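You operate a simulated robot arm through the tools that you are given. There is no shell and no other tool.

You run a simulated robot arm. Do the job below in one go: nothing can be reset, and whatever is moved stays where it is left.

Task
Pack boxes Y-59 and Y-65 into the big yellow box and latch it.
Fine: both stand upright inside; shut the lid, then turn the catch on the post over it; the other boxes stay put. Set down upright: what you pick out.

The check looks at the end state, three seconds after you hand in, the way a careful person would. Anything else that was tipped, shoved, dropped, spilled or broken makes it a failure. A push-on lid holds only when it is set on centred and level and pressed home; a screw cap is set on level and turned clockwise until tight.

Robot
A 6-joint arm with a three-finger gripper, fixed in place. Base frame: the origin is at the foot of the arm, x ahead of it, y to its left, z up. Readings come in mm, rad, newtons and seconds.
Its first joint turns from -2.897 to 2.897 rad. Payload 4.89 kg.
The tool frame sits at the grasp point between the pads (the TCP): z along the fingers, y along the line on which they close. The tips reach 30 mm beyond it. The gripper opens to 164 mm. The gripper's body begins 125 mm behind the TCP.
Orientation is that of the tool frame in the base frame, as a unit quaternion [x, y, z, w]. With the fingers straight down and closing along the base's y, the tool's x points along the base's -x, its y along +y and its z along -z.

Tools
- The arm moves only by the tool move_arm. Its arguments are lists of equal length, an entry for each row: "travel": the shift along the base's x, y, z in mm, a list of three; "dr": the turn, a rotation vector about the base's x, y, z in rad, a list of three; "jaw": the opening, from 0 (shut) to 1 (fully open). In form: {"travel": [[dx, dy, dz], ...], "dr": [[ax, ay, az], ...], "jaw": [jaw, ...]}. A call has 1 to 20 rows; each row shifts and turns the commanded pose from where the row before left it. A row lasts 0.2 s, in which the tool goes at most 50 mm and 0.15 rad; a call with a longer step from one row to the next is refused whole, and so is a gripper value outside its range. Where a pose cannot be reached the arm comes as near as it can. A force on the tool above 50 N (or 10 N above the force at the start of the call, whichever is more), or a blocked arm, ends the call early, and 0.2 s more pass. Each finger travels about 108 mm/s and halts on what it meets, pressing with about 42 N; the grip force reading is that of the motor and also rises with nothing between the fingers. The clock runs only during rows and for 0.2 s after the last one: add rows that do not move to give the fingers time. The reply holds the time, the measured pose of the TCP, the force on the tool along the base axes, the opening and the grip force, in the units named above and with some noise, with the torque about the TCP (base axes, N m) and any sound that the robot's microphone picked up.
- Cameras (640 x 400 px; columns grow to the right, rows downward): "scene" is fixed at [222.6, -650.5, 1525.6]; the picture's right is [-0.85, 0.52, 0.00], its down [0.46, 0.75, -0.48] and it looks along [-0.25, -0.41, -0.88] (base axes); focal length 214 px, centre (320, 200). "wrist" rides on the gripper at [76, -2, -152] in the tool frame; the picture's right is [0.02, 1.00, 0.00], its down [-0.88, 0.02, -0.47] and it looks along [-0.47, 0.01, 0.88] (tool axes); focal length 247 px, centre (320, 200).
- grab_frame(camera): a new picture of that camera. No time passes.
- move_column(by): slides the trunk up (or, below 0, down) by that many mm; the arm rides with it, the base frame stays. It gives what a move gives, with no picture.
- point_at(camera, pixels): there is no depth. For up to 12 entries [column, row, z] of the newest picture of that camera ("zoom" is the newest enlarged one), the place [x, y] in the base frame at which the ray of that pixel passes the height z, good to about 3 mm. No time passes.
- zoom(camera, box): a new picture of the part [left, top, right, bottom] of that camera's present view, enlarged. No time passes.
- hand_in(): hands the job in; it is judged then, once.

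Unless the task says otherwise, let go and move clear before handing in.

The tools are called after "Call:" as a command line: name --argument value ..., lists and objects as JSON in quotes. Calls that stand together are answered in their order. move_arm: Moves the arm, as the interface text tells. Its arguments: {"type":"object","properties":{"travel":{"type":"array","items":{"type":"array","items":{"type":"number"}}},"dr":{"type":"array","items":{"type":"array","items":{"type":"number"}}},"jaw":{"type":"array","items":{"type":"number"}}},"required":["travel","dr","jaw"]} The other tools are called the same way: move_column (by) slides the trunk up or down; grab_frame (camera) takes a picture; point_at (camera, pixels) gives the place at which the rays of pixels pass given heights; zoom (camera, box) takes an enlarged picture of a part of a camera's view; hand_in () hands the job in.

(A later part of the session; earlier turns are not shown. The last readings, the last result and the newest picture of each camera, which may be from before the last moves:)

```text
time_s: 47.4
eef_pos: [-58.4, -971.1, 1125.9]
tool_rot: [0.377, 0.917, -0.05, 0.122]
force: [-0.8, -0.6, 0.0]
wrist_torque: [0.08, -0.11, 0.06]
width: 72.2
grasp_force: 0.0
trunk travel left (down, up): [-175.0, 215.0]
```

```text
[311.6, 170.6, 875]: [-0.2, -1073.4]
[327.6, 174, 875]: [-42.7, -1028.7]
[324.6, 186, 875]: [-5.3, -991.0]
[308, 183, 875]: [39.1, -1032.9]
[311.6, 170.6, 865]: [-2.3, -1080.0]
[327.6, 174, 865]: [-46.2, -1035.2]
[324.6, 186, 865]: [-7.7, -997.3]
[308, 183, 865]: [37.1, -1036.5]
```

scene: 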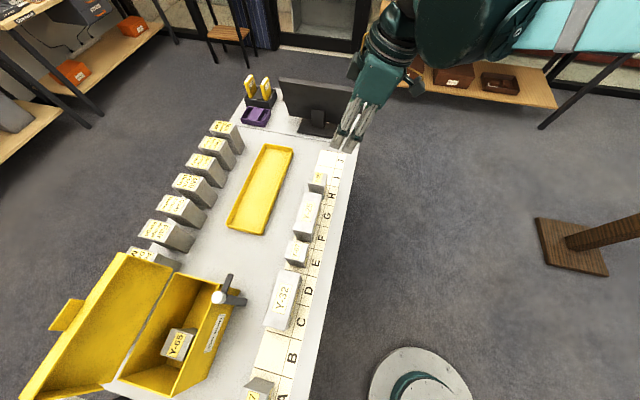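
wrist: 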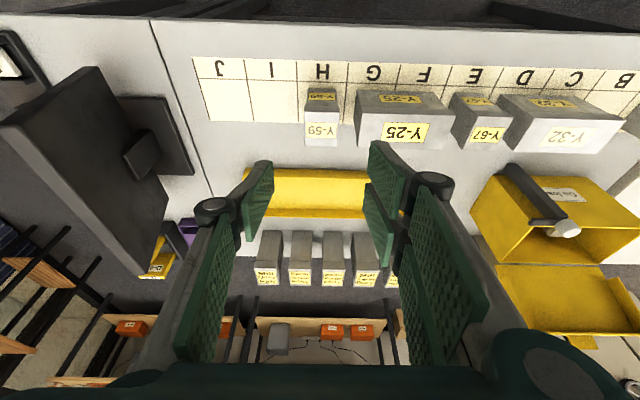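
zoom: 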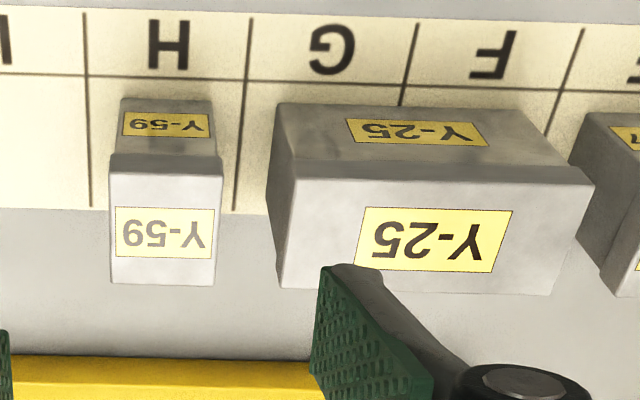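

Y-59's top centre is about (-0.5,-1028) at z≈878, 35 mm from Y-25. I'll tilt to 20° and descend above it, watching whether the arm keeps up at this reach (1025 mm).

Call:
move_arm --travel '[[14, -13.8, -30], [14, -13.8, -40], [14, -13.8, -40], [14, -13.8, -40], [0, 0, -20], [0, 0, 0]]' --dr '[[-0.061, -0.062, 0], [0, 0, 0], [0, 0, 0], [0, 0, 0], [0, 0, 0], [0, 0, 0]]' --jaw '[0.44, 0.44, 0.44, 0.44, 0.44, 0.44]'

Call:
zoom --camera "wrist" --box '[200, 60, 440, 210]'

```text
time_s: 48.8
eef_pos: [1.3, -1026.9, 952.9]
tool_rot: [0.374, 0.911, -0.067, 0.161]
force: [-0.9, 0.1, -1.0]
wrist_torque: [0.06, -0.03, 0.09]
width: 72.2
grasp_force: 0.1
trunk travel left (down, up): [-175.0, 215.0]
```

```text
2.67 times, centred on (320, 135) of wrist
```

zoom: 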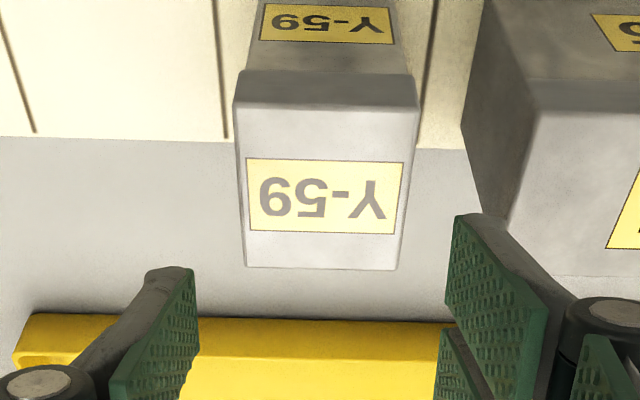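

Reached accurately and the jaws straddle Y-59 evenly. Descending to about 14 mm below its top.

Call:
move_arm --travel '[[0, 0, -25], [0, 0, -25], [0, 0, -20], [0, 0, -12], [0, 0, -6], [0, 0, 0]]' --dr '[[0, 0, 0], [0, 0, 0], [0, 0, 0], [0, 0, 0], [0, 0, 0], [0, 0, 0]]' --jaw '[0.44, 0.44, 0.44, 0.44, 0.44, 0.44]'

Call:
zoom --camera "wrist" --box '[200, 110, 440, 260]'

Call:
zoom --camera "scene" --box '[270, 130, 390, 220]'

```text
time_s: 50.2
eef_pos: [1.2, -1025.6, 866.2]
tool_rot: [0.374, 0.911, -0.067, 0.161]
force: [0.1, -0.1, -0.3]
wrist_torque: [0.0, -0.03, -0.01]
width: 72.0
grasp_force: 0.0
trunk travel left (down, up): [-175.0, 215.0]
```

```text
2.67 times, centred on (320, 185) of wrist
```

zoom: 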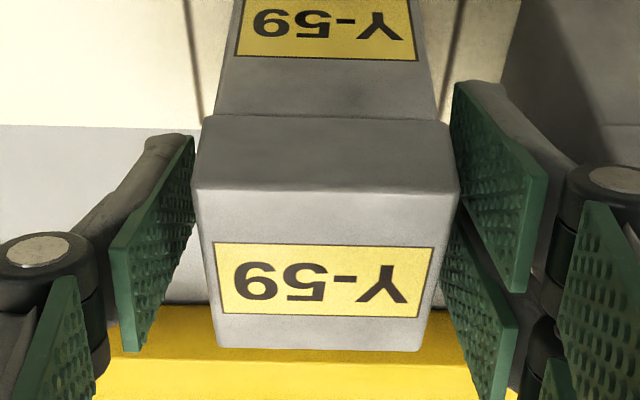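

```text
4.44 times, centred on (330, 175) of scene
```

zoom: 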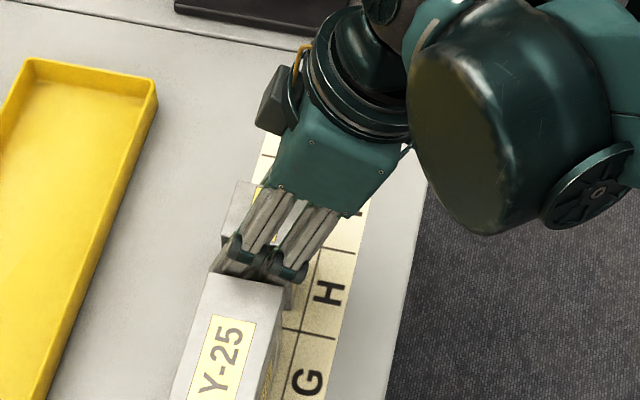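

No contact and Y-59 is centred between the pads. Closing, then a small test lift.

Call:
move_arm --travel '[[0, 0, -1], [0, 0, 0], [0, 0, 0], [0, 0, 0], [0, 0, 0]]' --dr '[[0, 0, 0], [0, 0, 0], [0, 0, 0], [0, 0, 0], [0, 0, 0]]' --jaw '[0.41, 0.37, 0.3, 0.2, 0.1]'

Call:
move_arm --travel '[[0, 0, 1], [0, 0, 2], [0, 0, 3], [0, 0, 5], [0, 0, 0]]' --dr '[[0, 0, 0], [0, 0, 0], [0, 0, 0], [0, 0, 0], [0, 0, 0]]' --jaw '[0.1, 0.1, 0.1, 0.1, 0.1]'

Call:
zoom --camera "wrist" --box '[200, 110, 440, 260]'

```text
time_s: 51.4
eef_pos: [-1.4, -1025.8, 864.2]
tool_rot: [0.374, 0.911, -0.067, 0.161]
force: [0.4, 2.1, 0.6]
wrist_torque: [0.06, -0.01, 0.02]
width: 54.4
grasp_force: 41.8
trunk travel left (down, up): [-175.0, 215.0]
```

```text
time_s: 52.6
eef_pos: [0.6, -1026.5, 877.0]
tool_rot: [0.374, 0.911, -0.067, 0.161]
force: [-0.2, -0.2, -2.6]
wrist_torque: [0.01, 0.0, 0.0]
width: 54.0
grasp_force: 42.0
trunk travel left (down, up): [-175.0, 215.0]
```

```text
2.67 times, centred on (320, 185) of wrist
```

zoom: 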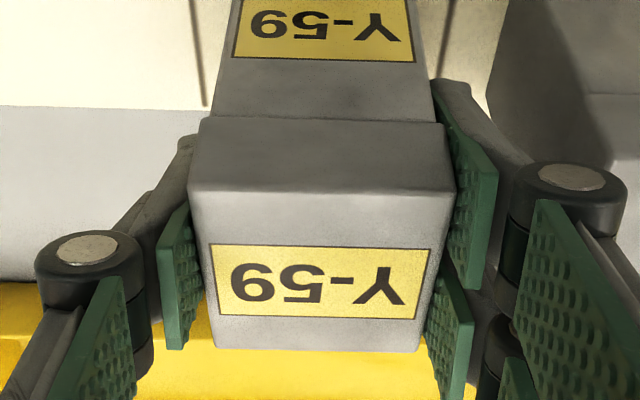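

Y-59 is held (about 2.6 N load) and rising with the fingers. Lifting gently to full carrying height.

Call:
move_arm --travel '[[0, 0, 5], [0, 0, 8], [0, 0, 12], [0, 0, 16], [0, 0, 20], [0, 0, 25], [0, 0, 25], [0, 0, 25], [0, 0, 25], [0, 0, 25], [0, 0, 20], [0, 0, 10], [0, 0, 0]]' --dr '[[0, 0, 0], [0, 0, 0], [0, 0, 0], [0, 0, 0], [0, 0, 0], [0, 0, 0], [0, 0, 0], [0, 0, 0], [0, 0, 0], [0, 0, 0], [0, 0, 0], [0, 0, 0], [0, 0, 0]]' --jaw '[0.1, 0.1, 0.1, 0.1, 0.1, 0.1, 0.1, 0.1, 0.1, 0.1, 0.1, 0.1, 0.1]'

Call:
grab_frame --camera "wrist"

Call:
grab_frame --camera "scene"

```text
time_s: 55.4
eef_pos: [-0.7, -1026.4, 1091.5]
tool_rot: [0.374, 0.911, -0.067, 0.161]
force: [0.4, 0.2, -2.4]
wrist_torque: [0.0, 0.02, 0.01]
width: 54.1
grasp_force: 41.7
trunk travel left (down, up): [-175.0, 215.0]
```

```text
taken
```

wrist: 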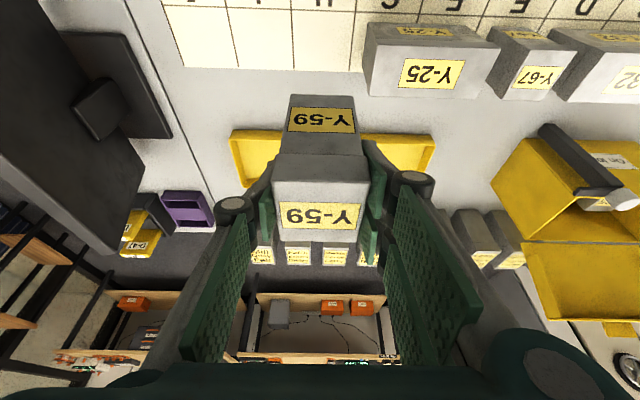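

```text
taken
```

scene: 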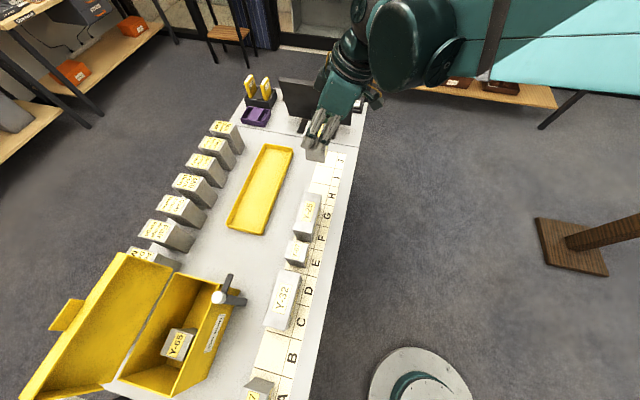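

Secure. Now I'll carry Y-59 to above the right-hand free space in the yellow box (s≈249, n≈952), a little higher to clear the catch knob.

Call:
move_arm --travel '[[9.4, 3.4, 8], [18.8, 6.8, 10], [28.2, 10.2, 5], [33.9, 12.2, 0], [33.9, 12.2, 0], [33.9, 12.2, 0], [33.9, 12.2, 0], [33.9, 12.2, 0], [33.9, 12.2, 0], [33.9, 12.2, 0], [33.9, 12.2, 0], [33.9, 12.2, 0], [33.9, 12.2, 0], [33.9, 12.2, 0], [33.9, 12.2, 0], [23.5, 8.5, 0], [13.2, 4.7, 0], [4.7, 1.7, 0], [0, 0, 0]]' --dr '[[0, 0, 0], [0, 0, 0], [0, 0, 0], [0, 0, 0], [0, 0, 0], [0, 0, 0], [0, 0, 0], [0, 0, 0], [0, 0, 0], [0, 0, 0], [0, 0, 0], [0, 0, 0], [0, 0, 0], [0, 0, 0], [0, 0, 0], [0, 0, 0], [0, 0, 0], [0, 0, 0], [0, 0, 0]]' --jaw '[0.1, 0.1, 0.1, 0.1, 0.1, 0.1, 0.1, 0.1, 0.1, 0.1, 0.1, 0.1, 0.1, 0.1, 0.1, 0.1, 0.1, 0.1, 0.1]'

Call:
grab_frame --camera "wrist"

Call:
grab_frame --camera "scene"

```text
time_s: 59.4
eef_pos: [506.1, -844.3, 1116.1]
tool_rot: [0.373, 0.911, -0.067, 0.162]
force: [0.7, 0.3, -2.7]
wrist_torque: [0.03, 0.02, 0.03]
width: 54.3
grasp_force: 42.3
trunk travel left (down, up): [-175.0, 215.0]
```

```text
taken
```

wrist: 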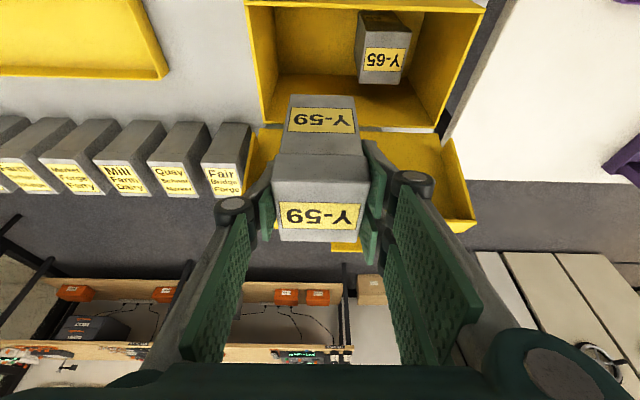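

```text
taken
```

scene: 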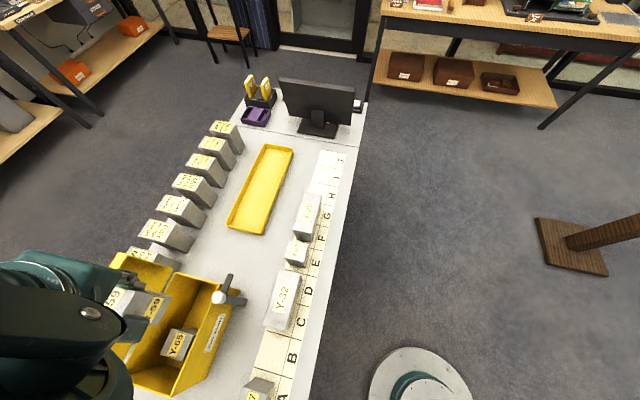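

Y-59 is over the free part of the box, left of Y-65 in the view. Shifting 4 mm toward the front and lowering in stages.

Call:
move_arm --travel '[[-2.8, 2.8, -8], [0, 0, -18], [0, 0, -25], [0, 0, -25], [0, 0, -25], [0, 0, -18], [0, 0, -8], [0, 0, 0]]' --dr '[[0, 0, 0], [0, 0, 0], [0, 0, 0], [0, 0, 0], [0, 0, 0], [0, 0, 0], [0, 0, 0], [0, 0, 0]]' --jaw '[0.1, 0.1, 0.1, 0.1, 0.1, 0.1, 0.1, 0.1]'

Call:
grab_frame --camera "wrist"

Call:
zoom --camera "scene" --box '[80, 240, 260, 390]'

```text
time_s: 61.2
eef_pos: [504.1, -839.8, 987.7]
tool_rot: [0.374, 0.911, -0.068, 0.161]
force: [0.5, -0.9, -1.7]
wrist_torque: [-0.01, 0.05, -0.01]
width: 54.2
grasp_force: 42.6
trunk travel left (down, up): [-175.0, 215.0]
```

```text
taken
```

wrist: 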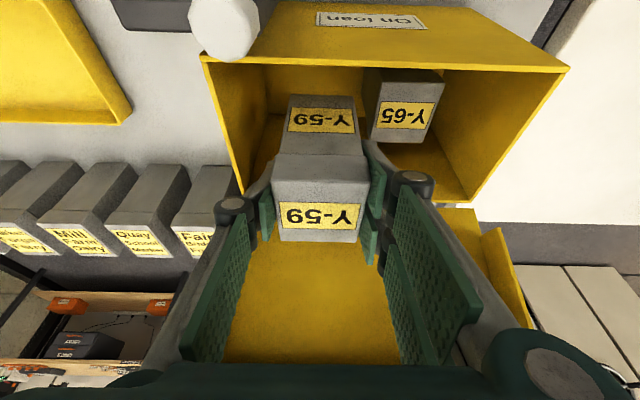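

```text
2.67 times, centred on (170, 315) of scene
```

zoom: 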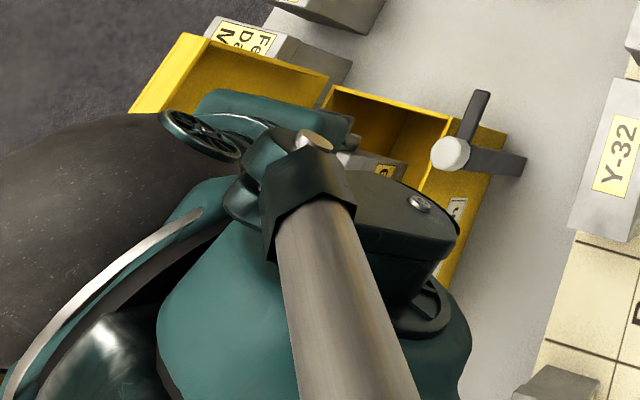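

Everything is clear so far (knob at (225,25), rim around). To give the palm more room from the knob I'll shift 7 mm back, then continue lowering with checks.

Call:
move_arm --travel '[[4, -6, -4], [0, 0, -12], [0, 0, -14], [0, 0, -14], [0, 0, -10], [0, 0, -4], [0, 0, 0]]' --dr '[[0, 0, 0], [0, 0, 0], [0, 0, 0], [0, 0, 0], [0, 0, 0], [0, 0, 0], [0, 0, 0]]' --jaw '[0.1, 0.1, 0.1, 0.1, 0.1, 0.1, 0.1]'

Call:
grab_frame --camera "wrist"

Call:
zoom --camera "scene" --box '[130, 250, 250, 350]'

```text
time_s: 62.8
eef_pos: [507.1, -846.9, 929.9]
tool_rot: [0.374, 0.911, -0.067, 0.161]
force: [-0.8, -0.7, -2.5]
wrist_torque: [0.04, -0.03, 0.03]
width: 54.0
grasp_force: 42.1
trunk travel left (down, up): [-175.0, 215.0]
```

```text
taken
```

wrist: 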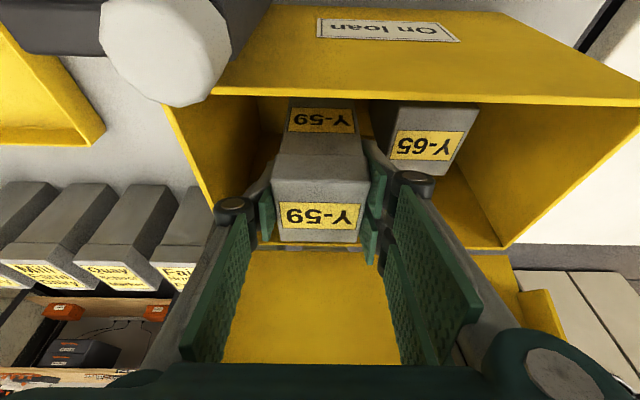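

```text
4.00 times, centred on (190, 300) of scene
```

zoom: 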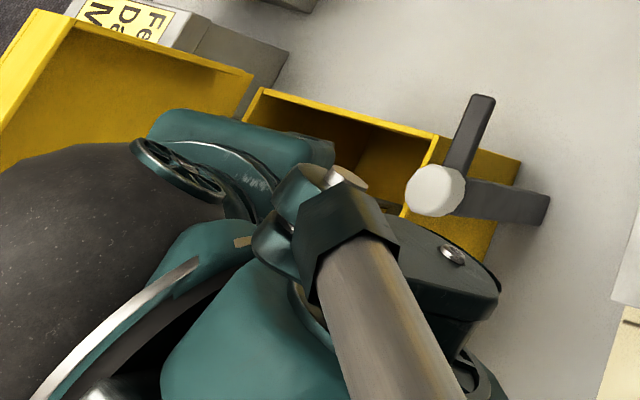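

Held steadily. The tightest spot is the wrist camera beside the knob, so I'll nudge 2.5 mm away from it and keep lowering slowly.

Call:
move_arm --travel '[[1.75, 1.78, -3], [0, 0, -8], [0, 0, -10], [0, 0, -10], [0, 0, -8], [0, 0, -4], [0, 0, 0]]' --dr '[[0, 0, 0], [0, 0, 0], [0, 0, 0], [0, 0, 0], [0, 0, 0], [0, 0, 0], [0, 0, 0]]' --jaw '[0.1, 0.1, 0.1, 0.1, 0.1, 0.1, 0.1]'

Call:
grab_frame --camera "wrist"

Call:
zoom --camera "scene" --box '[130, 250, 250, 350]'

```text
time_s: 64.4
eef_pos: [507.3, -845.7, 886.5]
tool_rot: [0.373, 0.911, -0.066, 0.161]
force: [-0.4, 0.0, -1.5]
wrist_torque: [0.03, 0.01, 0.0]
width: 54.2
grasp_force: 41.8
trunk travel left (down, up): [-175.0, 215.0]
```

```text
taken
```

wrist: 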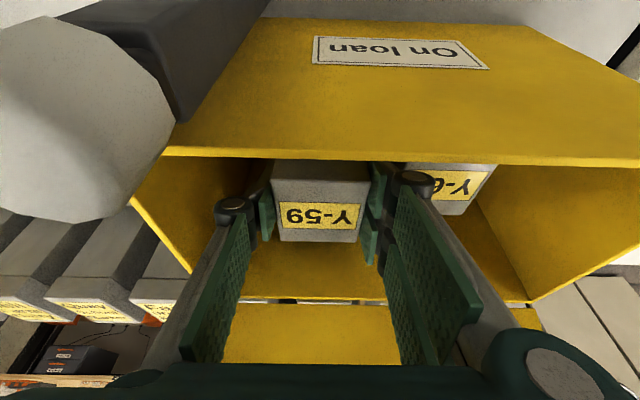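

```text
4.00 times, centred on (190, 300) of scene
```

zoom: 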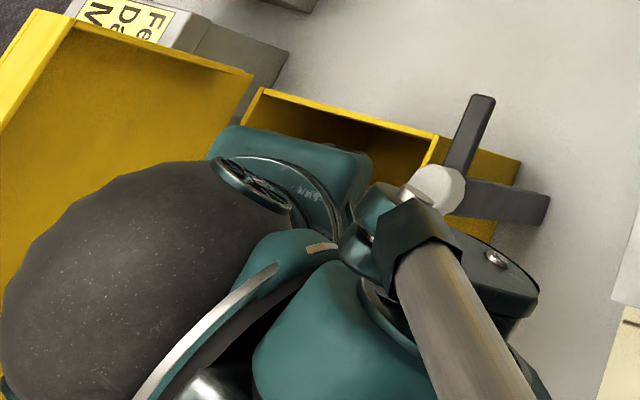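

Call:
move_arm --travel '[[0, 0, -4], [0, 0, -4], [0, 0, -3], [0, 0, -2], [0, 0, 0]]' --dr '[[0, 0, 0], [0, 0, 0], [0, 0, 0], [0, 0, 0], [0, 0, 0]]' --jaw '[0.1, 0.1, 0.1, 0.1, 0.1]'

```text
time_s: 65.6
eef_pos: [507.0, -845.4, 873.1]
tool_rot: [0.374, 0.911, -0.068, 0.161]
force: [-1.0, 0.0, -1.7]
wrist_torque: [0.03, -0.04, 0.02]
width: 54.0
grasp_force: 42.1
trunk travel left (down, up): [-175.0, 215.0]
```

Force is still just the box's weight at z=873. Creeping down the last few mm.

Call:
move_arm --travel '[[0, 0, -1.5], [0, 0, -1], [0, 0, 0]]' --dr '[[0, 0, 0], [0, 0, 0], [0, 0, 0]]' --jaw '[0.1, 0.1, 0.1]'

```text
time_s: 66.4
eef_pos: [508.4, -845.5, 871.3]
tool_rot: [0.374, 0.911, -0.067, 0.162]
force: [-1.0, -0.5, -2.3]
wrist_torque: [0.04, 0.0, 0.03]
width: 53.9
grasp_force: 41.9
trunk travel left (down, up): [-175.0, 215.0]
```

Call:
move_arm --travel '[[0, 0, -1], [0, 0, -1], [0, 0, 0]]' --dr '[[0, 0, 0], [0, 0, 0], [0, 0, 0]]' --jaw '[0.1, 0.1, 0.1]'

```text
time_s: 67.2
eef_pos: [507.2, -844.3, 868.5]
tool_rot: [0.374, 0.911, -0.067, 0.161]
force: [1.1, -2.8, 4.8]
wrist_torque: [-0.2, 0.08, 0.08]
width: 54.3
grasp_force: 41.7
trunk travel left (down, up): [-175.0, 215.0]
```

Y-59's bottom has met the floor (+5 N). Opening slightly to release.

Call:
move_arm --travel '[[0, 0, 0], [0, 0, 0], [0, 0, 0], [0, 0, 0]]' --dr '[[0, 0, 0], [0, 0, 0], [0, 0, 0], [0, 0, 0]]' --jaw '[0.34, 0.36, 0.38, 0.385]'

Call:
grab_frame --camera "wrist"

```text
time_s: 68.2
eef_pos: [506.7, -844.0, 868.9]
tool_rot: [0.373, 0.911, -0.067, 0.162]
force: [-0.6, 0.6, 0.0]
wrist_torque: [0.01, -0.03, -0.02]
width: 62.8
grasp_force: 0.0
trunk travel left (down, up): [-175.0, 215.0]
```

```text
taken
```

wrist: 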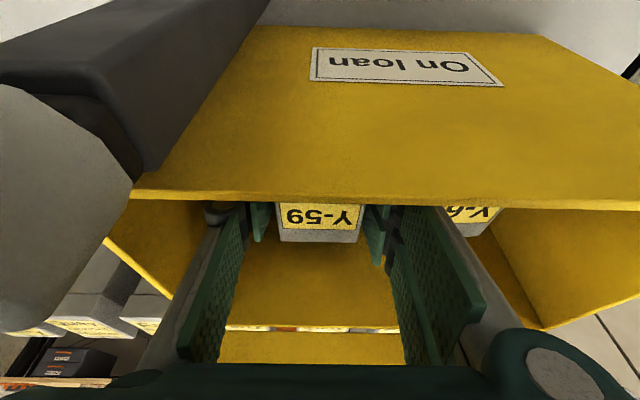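

Released cleanly. Rising straight up and checking both boxes.

Call:
move_arm --travel '[[0, 0, 8], [0, 0, 15], [0, 0, 20], [0, 0, 30], [0, 0, 40], [0, 0, 45], [0, 0, 45], [0, 0, 20], [0, 0, 0]]' --dr '[[0, 0, 0], [0, 0, 0], [0, 0, 0], [0, 0, 0], [0, 0, 0], [0, 0, 0], [0, 0, 0], [0, 0, 0], [0, 0, 0]]' --jaw '[0.385, 0.385, 0.385, 0.385, 0.385, 0.385, 0.385, 0.385, 0.385]'

Call:
grab_frame --camera "wrist"

Call:
grab_frame --camera "scene"

```text
time_s: 70.2
eef_pos: [506.6, -845.0, 1091.5]
tool_rot: [0.373, 0.911, -0.067, 0.162]
force: [0.6, 0.4, 0.0]
wrist_torque: [-0.05, -0.01, -0.02]
width: 63.2
grasp_force: 0.2
trunk travel left (down, up): [-175.0, 215.0]
```

```text
taken
```

wrist: 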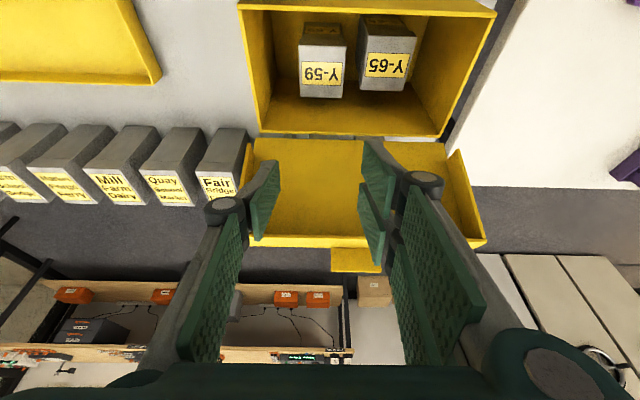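

```text
taken
```

scene: 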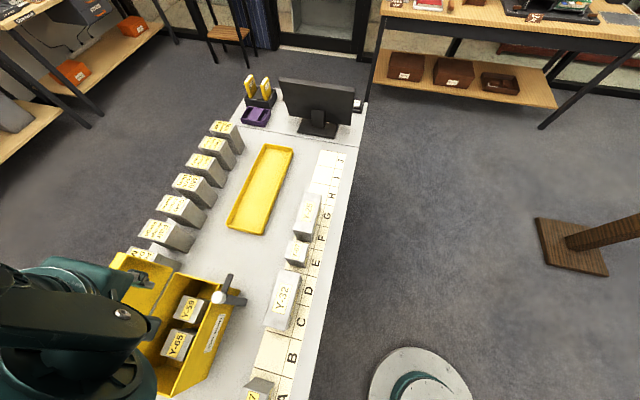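

Both boxes stand upright in the yellow box (Y-59 at (322,75), Y-65 at (388,65)). Next is the lid: I'll locate its tab precisely, starting with this view, where it is at about (357,260).

Call:
zoom --camera "wrist" --box '[230, 120, 500, 290]'

Call:
move_arm --travel '[[25, 10, 25], [25, 10, 30], [-2, 2, 30], [0, 0, 0]]' --dr '[[0, 0, 0], [0, 0, 0], [0, 0, 0], [0, 0, 0]]' --jaw '[0.45, 0.5, 0.5, 0.5]'

Call:
zoom --camera "wrist" --box '[200, 90, 470, 260]'

Call:
grab_frame --camera "scene"

```text
2.35 times, centred on (365, 205) of wrist
```

zoom: 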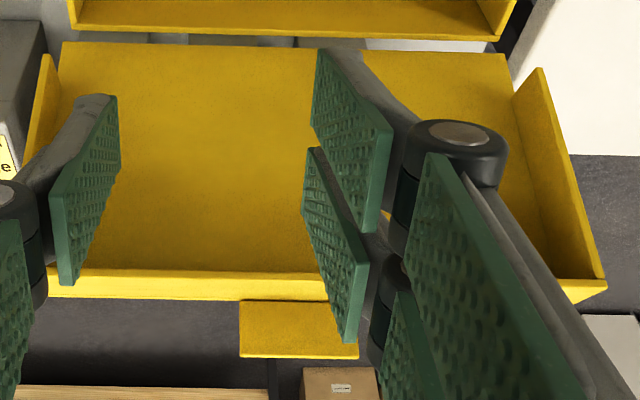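

```text
time_s: 71.2
eef_pos: [556.7, -825.4, 1176.0]
tool_rot: [0.374, 0.911, -0.067, 0.161]
force: [0.2, 0.5, 0.5]
wrist_torque: [-0.03, 0.07, -0.03]
width: 81.8
grasp_force: 0.1
trunk travel left (down, up): [-175.0, 215.0]
```

```text
2.35 times, centred on (335, 175) of wrist
```

zoom: 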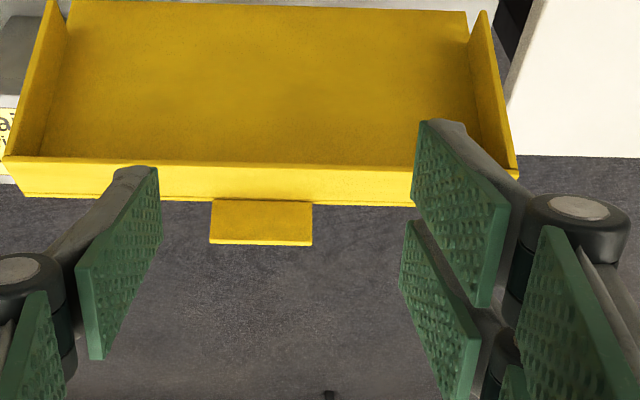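

```text
taken
```

scene: 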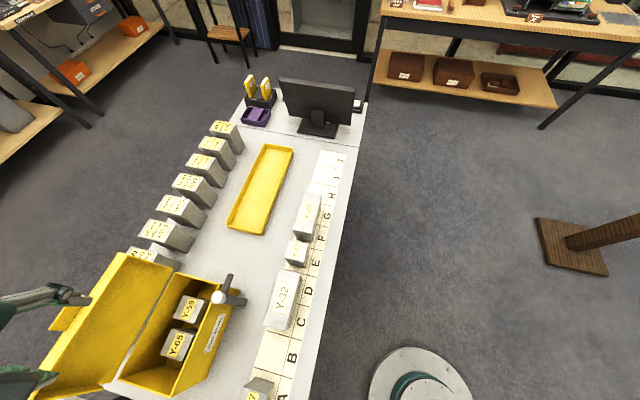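

The tab's end comes out at about s=208, n≈1054, z≈1100, with the lid about 14° past vertical. I'll approach its outer end at this 20° tilt, most of the way first.

Call:
move_arm --travel '[[11, -14, -3], [12, -15.5, -10], [12, -15.5, -12], [0, 0, 0]]' --dr '[[0, 0, 0], [0, 0, 0], [0, 0, 0], [0, 0, 0]]' --jaw '[0.5, 0.5, 0.5, 0.5]'

Call:
zoom --camera "wrist" --box '[200, 100, 440, 250]'

Call:
zoom --camera "scene" --box '[20, 240, 240, 400]'

```text
time_s: 72.2
eef_pos: [590.5, -870.7, 1149.8]
tool_rot: [0.374, 0.911, -0.067, 0.162]
force: [0.2, -0.2, -0.7]
wrist_torque: [0.06, 0.01, 0.01]
width: 81.9
grasp_force: 0.1
trunk travel left (down, up): [-175.0, 215.0]
```

```text
2.67 times, centred on (320, 175) of wrist
```

zoom: 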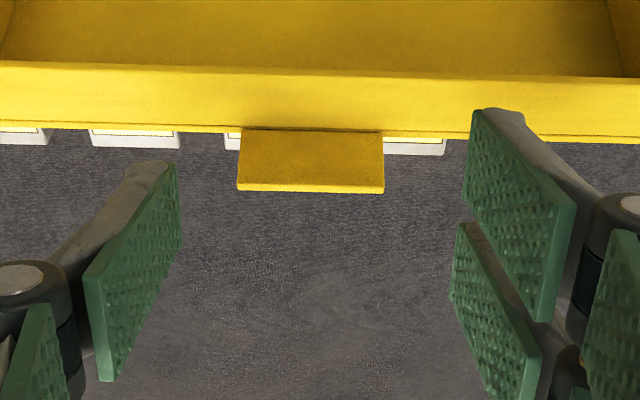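

```text
2.50 times, centred on (130, 320) of scene
```

zoom: 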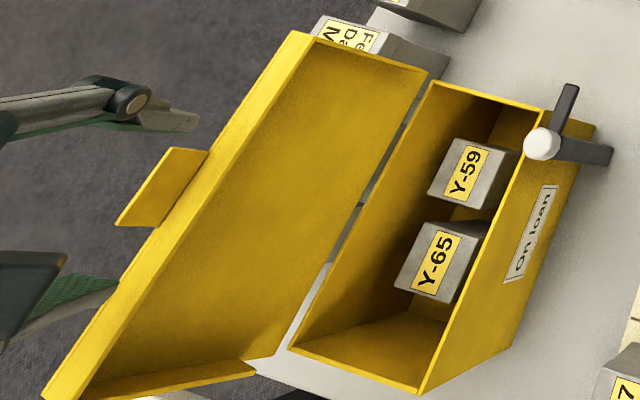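

All three views agree on the tab (end at n≈1056, z≈1100, s≈209). Moving the last ~35 mm so the fingertips straddle its end.

Call:
move_arm --travel '[[5, -7, -8], [5, -6, -10], [3.1, -5, -9], [0, 0, 0]]' --dr '[[0, 0, 0], [0, 0, 0], [0, 0, 0], [0, 0, 0]]' --jaw '[0.5, 0.5, 0.5, 0.5]'

Call:
zoom --camera "wrist" --box '[200, 100, 440, 250]'

Call:
zoom --camera "scene" --box '[20, 260, 160, 360]'

```text
time_s: 73.2
eef_pos: [605.6, -886.9, 1124.3]
tool_rot: [0.374, 0.911, -0.067, 0.161]
force: [0.3, 0.6, -0.5]
wrist_torque: [0.02, 0.02, 0.02]
width: 81.9
grasp_force: 0.1
trunk travel left (down, up): [-175.0, 215.0]
```

```text
2.67 times, centred on (320, 175) of wrist
```

zoom: 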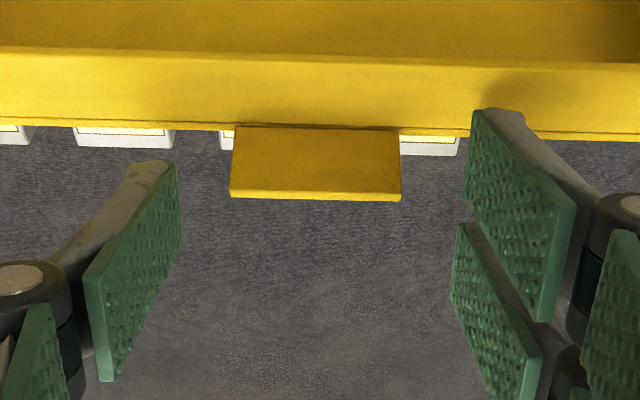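

```text
4.00 times, centred on (90, 310) of scene
```

zoom: 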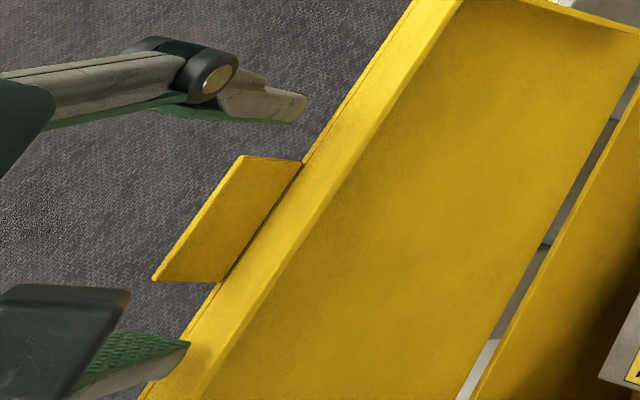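

The tab end lies between the thumb and the upper right finger, about 2 mm off-centre. I'll nudge, then close on it.

Call:
move_arm --travel '[[-1.4, -1.4, -2], [0, 0, 0], [0, 0, 0], [0, 0, 0], [0, 0, 0]]' --dr '[[0, 0, 0], [0, 0, 0], [0, 0, 0], [0, 0, 0], [0, 0, 0]]' --jaw '[0.45, 0.38, 0.33, 0.25, 0.2]'

Call:
zoom --camera "wrist" --box '[200, 100, 440, 250]'

```text
time_s: 74.4
eef_pos: [604.4, -886.5, 1123.4]
tool_rot: [0.373, 0.911, -0.067, 0.161]
force: [1.5, 2.9, -0.5]
wrist_torque: [0.16, -0.07, -0.06]
width: 49.2
grasp_force: 44.8
trunk travel left (down, up): [-175.0, 215.0]
```

```text
2.67 times, centred on (320, 175) of wrist
```

zoom: 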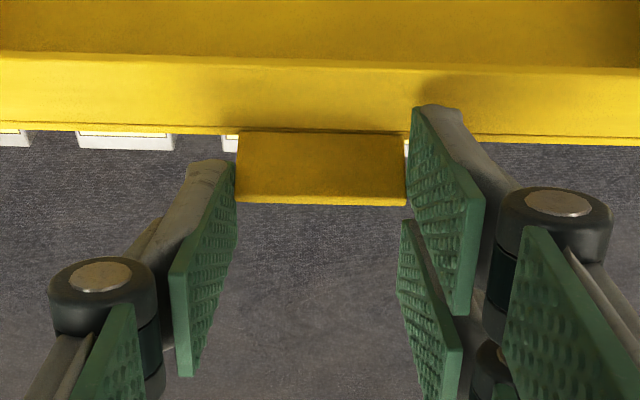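

Gripped the tab (49 mm, 45 N). I'll start bringing the lid back over, a small arc first, watching the forces.

Call:
move_arm --travel '[[-8.6, 8.5, 1.6], [-10.4, 10.2, 0.6], [0, 0, 0]]' --dr '[[0, 0, 0], [0, 0, 0], [0, 0, 0]]' --jaw '[0.2, 0.2, 0.2]'

Call:
zoom --camera "wrist" --box '[200, 100, 440, 250]'

```text
time_s: 75.2
eef_pos: [585.0, -867.7, 1124.3]
tool_rot: [0.374, 0.911, -0.066, 0.162]
force: [7.4, -5.2, 19.7]
wrist_torque: [-1.01, -1.1, -0.06]
width: 49.3
grasp_force: 45.2
trunk travel left (down, up): [-175.0, 215.0]
```

```text
2.67 times, centred on (320, 175) of wrist
```

zoom: 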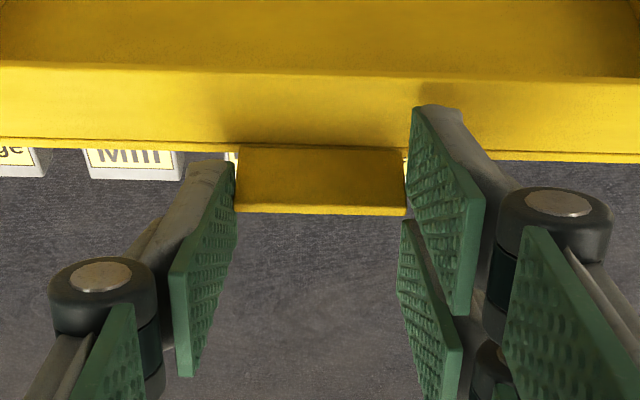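

The lid follows; a 20 N upward push says the true arc is slightly higher. Raising 2 mm and continuing.

Call:
move_arm --travel '[[-2, 2, 2], [-9, 8.8, 0.5], [-10.3, 10.1, -0.5], [0, 0, 0]]' --dr '[[0, 0, 0], [0, 0, 0], [0, 0, 0], [0, 0, 0]]' --jaw '[0.2, 0.2, 0.2, 0.2]'

Call:
zoom --camera "wrist" --box '[200, 100, 440, 250]'

```text
time_s: 76.2
eef_pos: [564.2, -848.3, 1124.8]
tool_rot: [0.374, 0.911, -0.067, 0.161]
force: [21.7, 15.9, -13.4]
wrist_torque: [0.36, -1.03, 0.04]
width: 49.4
grasp_force: 44.8
trunk travel left (down, up): [-175.0, 215.0]
```

```text
2.67 times, centred on (320, 175) of wrist
```

zoom: 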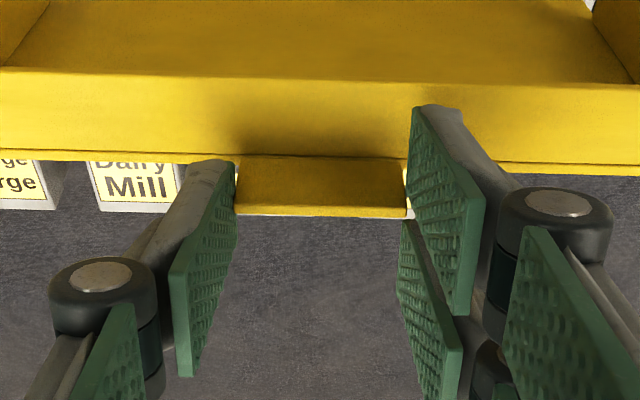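

Lid near 80° and following well. Correcting a small sideways offset and continuing down the arc.

Call:
move_arm --travel '[[-8.9, 11.5, -5], [-9.9, 9.7, -4.4], [-9.6, 9.5, -5.5], [-9.2, 9.0, -6.8], [0, 0, 0]]' --dr '[[0, 0, 0], [0, 0, 0], [0, 0, 0], [0, 0, 0], [0, 0, 0]]' --jaw '[0.2, 0.2, 0.2, 0.2, 0.2]'

Call:
zoom --camera "wrist" --box '[200, 100, 440, 250]'

Call:
zoom --camera "scene" --box '[60, 240, 260, 390]'

```text
time_s: 77.4
eef_pos: [523.2, -810.9, 1105.9]
tool_rot: [0.374, 0.911, -0.066, 0.162]
force: [-21.2, -15.6, 7.2]
wrist_torque: [-0.6, 0.67, -0.32]
width: 43.5
grasp_force: 13.0
trunk travel left (down, up): [-175.0, 215.0]
```

```text
2.67 times, centred on (320, 175) of wrist
```

zoom: 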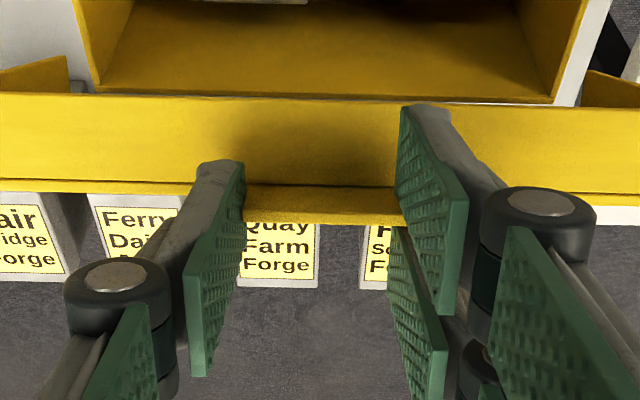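

```text
2.67 times, centred on (160, 315) of scene
```

zoom: 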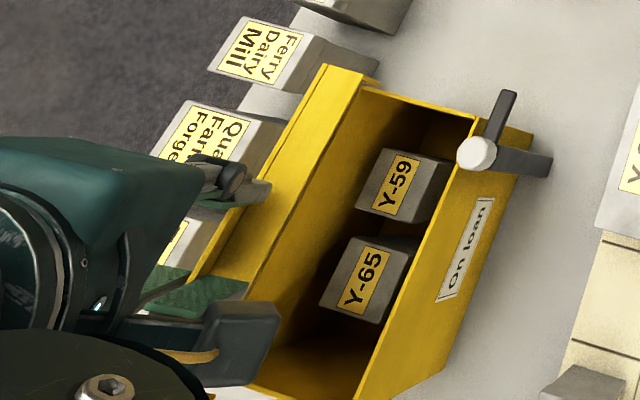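

The grip has narrowed to 43 mm: one finger seems to have slipped under the tab's end, with the lid at about 57°. I'll hold still and look closer before moving on.

Call:
move_arm --travel '[[0, 0, 0]]' --dr '[[0, 0, 0]]' --jaw '[0.24]'

Call:
zoom --camera "wrist" --box '[260, 120, 380, 200]'

Call:
zoom --camera "scene" --box '[90, 270, 190, 350]'

```text
time_s: 77.8
eef_pos: [524.1, -810.9, 1105.0]
tool_rot: [0.373, 0.911, -0.067, 0.163]
force: [-16.0, -10.2, 5.4]
wrist_torque: [-0.29, 0.46, -0.26]
width: 46.4
grasp_force: 9.0
trunk travel left (down, up): [-175.0, 215.0]
```

```text
5.00 times, centred on (320, 160) of wrist
```

zoom: 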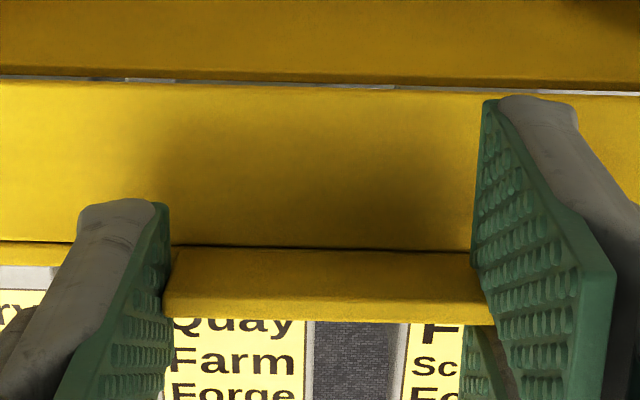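

```text
5.00 times, centred on (140, 310) of scene
```

zoom: 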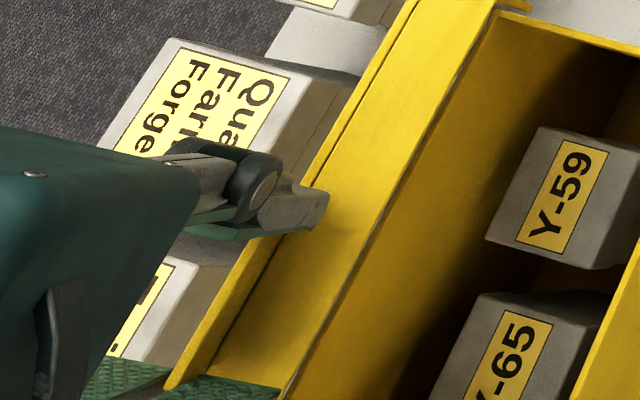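

The tab's right end has slipped into the slot between the two right-hand fingers, which cages it nicely. I'll shift 5 mm toward the thumb side to seat it deeper and relieve the side load.

Call:
move_arm --travel '[[-1.75, -1.8, 0], [-1.75, -1.8, 0], [0, 0, 0]]' --dr '[[0, 0, 0], [0, 0, 0], [0, 0, 0]]' --jaw '[0.27, 0.27, 0.27]'

Call:
zoom --camera "wrist" --box '[240, 110, 400, 210]'

```text
time_s: 78.6
eef_pos: [523.3, -811.8, 1104.5]
tool_rot: [0.373, 0.911, -0.067, 0.162]
force: [-0.7, -0.1, -0.6]
wrist_torque: [-0.02, 0.01, 0.01]
width: 44.4
grasp_force: 0.0
trunk travel left (down, up): [-175.0, 215.0]
```

```text
4.00 times, centred on (320, 160) of wrist
```

zoom: 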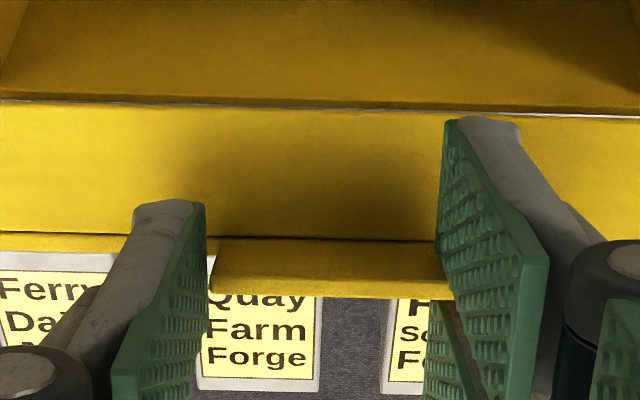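

The load is now practically zero with the tab's right end caged. Continuing the closing arc while gradually tilting the tool.

Call:
move_arm --travel '[[-5.84, 5.75, -3.8], [-5.84, 5.75, -3.8], [-5.73, 5.64, -5.5], [-5.73, 5.64, -5.5], [-5.3, 5.22, -6.2], [-5.3, 5.22, -6.3], [0, 0, 0]]' --dr '[[0, 0, 0], [0, 0, 0], [-0.0245, -0.0249, 0], [-0.0245, -0.0249, 0], [-0.0245, -0.0249, 0], [-0.0245, -0.0249, 0], [0, 0, 0]]' --jaw '[0.27, 0.27, 0.27, 0.27, 0.27, 0.27, 0.27]'

Call:
zoom --camera "wrist" --box '[200, 100, 440, 250]'

Call:
zoom --camera "scene" --box '[60, 240, 260, 390]'

```text
time_s: 80.2
eef_pos: [488.3, -777.5, 1075.4]
tool_rot: [0.368, 0.897, -0.094, 0.225]
force: [1.1, -0.5, -1.0]
wrist_torque: [0.01, -0.01, -0.01]
width: 44.6
grasp_force: 0.1
trunk travel left (down, up): [-175.0, 215.0]
```

```text
2.67 times, centred on (320, 175) of wrist
```

zoom: 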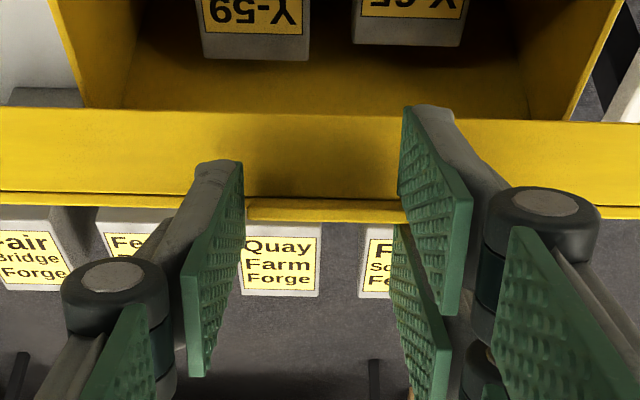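

```text
2.67 times, centred on (160, 315) of scene
```

zoom: 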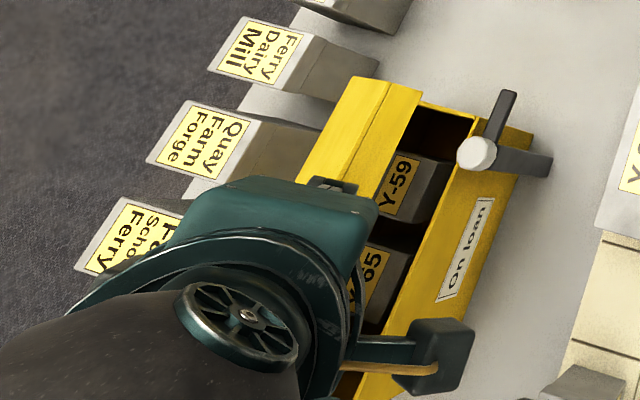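

The lid follows smoothly at about 45°. Continuing.

Call:
move_arm --travel '[[-4.3, 4.24, -8], [-4.3, 4.24, -8], [-4.27, 4.2, -7.6], [-4.27, 4.2, -7.6], [-3.7, 3.65, -8.2], [-3.7, 3.65, -8.3], [0, 0, 0]]' --dr '[[-0.0245, -0.0249, 0], [-0.0245, -0.0249, 0], [-0.0245, -0.0249, 0], [-0.0245, -0.0249, 0], [-0.0245, -0.0249, 0], [-0.0245, -0.0249, 0], [0, 0, 0]]' --jaw '[0.27, 0.27, 0.27, 0.27, 0.27, 0.27, 0.27]'

Call:
zoom --camera "wrist" --box '[200, 100, 440, 250]'

Call:
zoom --camera "scene" --box '[60, 240, 260, 390]'

```text
time_s: 81.8
eef_pos: [463.1, -754.3, 1028.9]
tool_rot: [0.357, 0.868, -0.131, 0.319]
force: [-6.5, 16.3, 26.2]
wrist_torque: [-0.78, -2.82, 0.67]
width: 47.6
grasp_force: 3.6
trunk travel left (down, up): [-175.0, 215.0]
```

```text
2.67 times, centred on (320, 175) of wrist
```

zoom: 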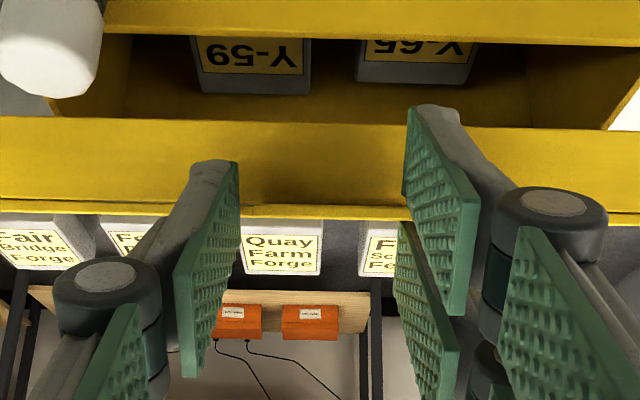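

```text
2.67 times, centred on (160, 315) of scene
```

zoom: 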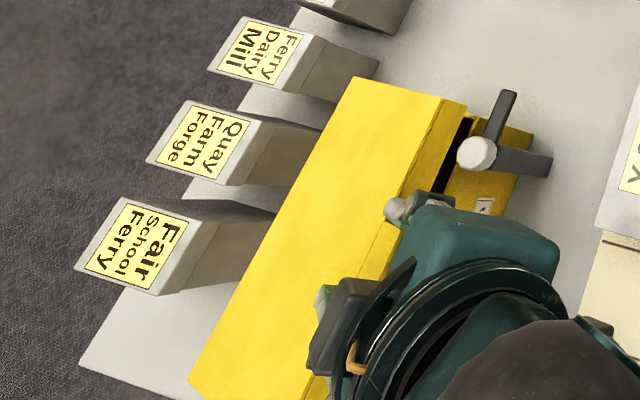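

The lid is about 25° open; the 30 N push back along the tool says the fingertips are bottoming on the skirt. I'll ease back a few mm along the tool axis and continue down.

Call:
move_arm --travel '[[-2.1, 2.1, 2], [-3, 3, -6], [-3, 3, -8], [0, 0, 0]]' --dr '[[0, 0, 0], [0, 0, 0], [0, 0, 0], [0, 0, 0]]' --jaw '[0.27, 0.27, 0.27, 0.27]'

Call:
zoom --camera "wrist" --box '[200, 100, 440, 250]'

Call:
zoom --camera "scene" --box '[120, 250, 240, 350]'

```text
time_s: 82.5
eef_pos: [458.0, -750.1, 1018.6]
tool_rot: [0.357, 0.867, -0.132, 0.321]
force: [20.1, -8.1, 13.6]
wrist_torque: [-2.13, -3.31, -0.26]
width: 47.1
grasp_force: 3.4
trunk travel left (down, up): [-175.0, 215.0]
stopped in row 3: the force on the tool passed its limit at 55 N (the readings are from after the stop); the commanded pose is now the measured one
```

```text
2.67 times, centred on (320, 175) of wrist
```

zoom: 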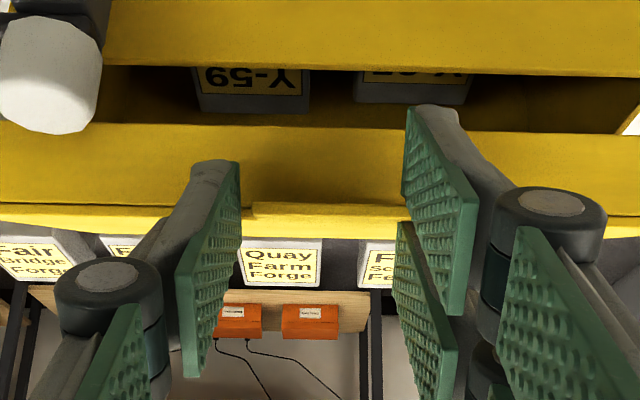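

```text
4.00 times, centred on (180, 300) of scene
```

zoom: 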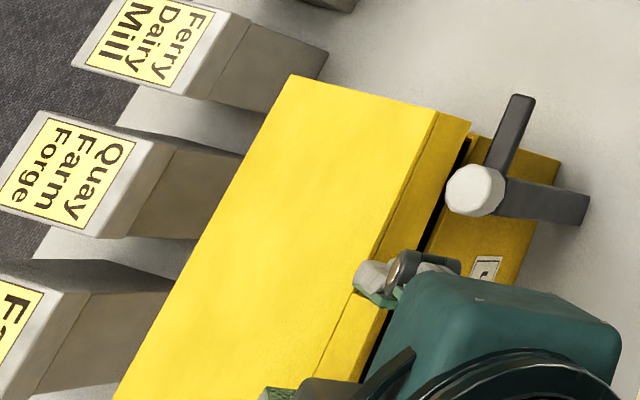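

The tab has wedged in the finger slot because the lid has turned relative to the tool (torque about 4 N·m). Tilting the tool further outward about the tab should free it.

Call:
move_arm --travel '[[-0.6, 0.6, -1], [-0.6, 0.6, -1], [-0.6, 0.6, -1], [-0.5, 0.5, -1], [0, 0, 0]]' --dr '[[-0.035, -0.0356, 0], [-0.035, -0.0356, 0], [-0.035, -0.0356, 0], [-0.035, -0.0356, 0], [0, 0, 0]]' --jaw '[0.28, 0.28, 0.28, 0.28, 0.28]'

Call:
zoom --camera "wrist" --box '[200, 100, 440, 250]'

```text
time_s: 83.8
eef_pos: [453.8, -747.0, 1014.3]
tool_rot: [0.342, 0.832, -0.166, 0.405]
force: [-0.3, 0.4, -0.6]
wrist_torque: [-0.01, 0.03, -0.01]
width: 46.1
grasp_force: 0.0
trunk travel left (down, up): [-175.0, 215.0]
```

```text
2.67 times, centred on (320, 175) of wrist
```

zoom: 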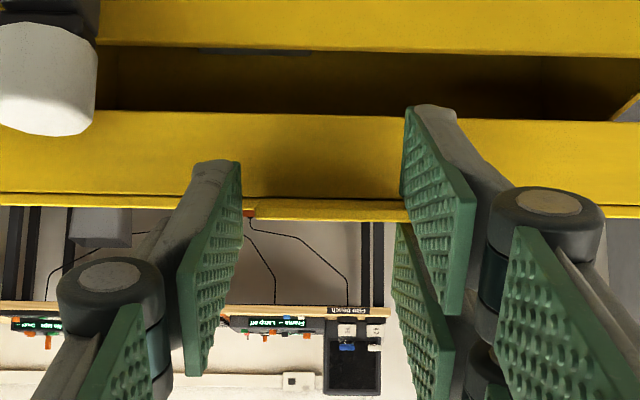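

Freed (force ≈ 0) with the lid at about 24°. Continuing down while tilting along with it.

Call:
move_arm --travel '[[-2.1, 2.07, -9.5], [-2.1, 2.07, -9.6], [-1.96, 1.93, -9.4], [-1.96, 1.93, -9.5], [0, 0, 0]]' --dr '[[-0.0252, -0.0256, 0], [-0.0252, -0.0256, 0], [-0.0245, -0.0249, 0], [-0.0245, -0.0249, 0], [0, 0, 0]]' --jaw '[0.28, 0.28, 0.28, 0.28, 0.28]'

Call:
grab_frame --camera "wrist"

Call:
zoom --camera "scene" --box '[120, 250, 280, 370]'

```text
time_s: 85.0
eef_pos: [446.7, -739.8, 976.8]
tool_rot: [0.329, 0.801, -0.19, 0.463]
force: [4.1, -3.1, 2.4]
wrist_torque: [-0.29, -0.58, -0.13]
width: 46.6
grasp_force: 0.4
trunk travel left (down, up): [-175.0, 215.0]
```

```text
taken
```

wrist: 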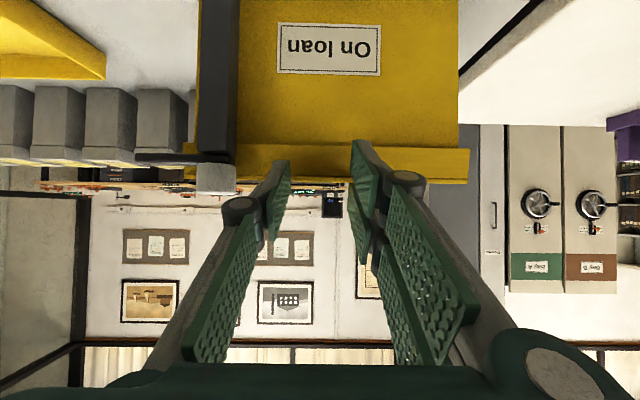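

```text
3.33 times, centred on (200, 310) of scene
```

zoom: 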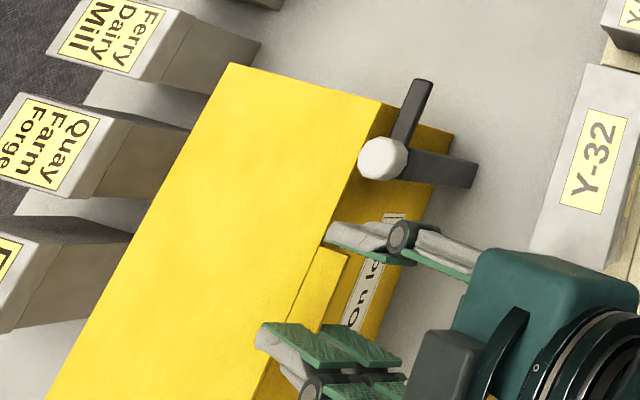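

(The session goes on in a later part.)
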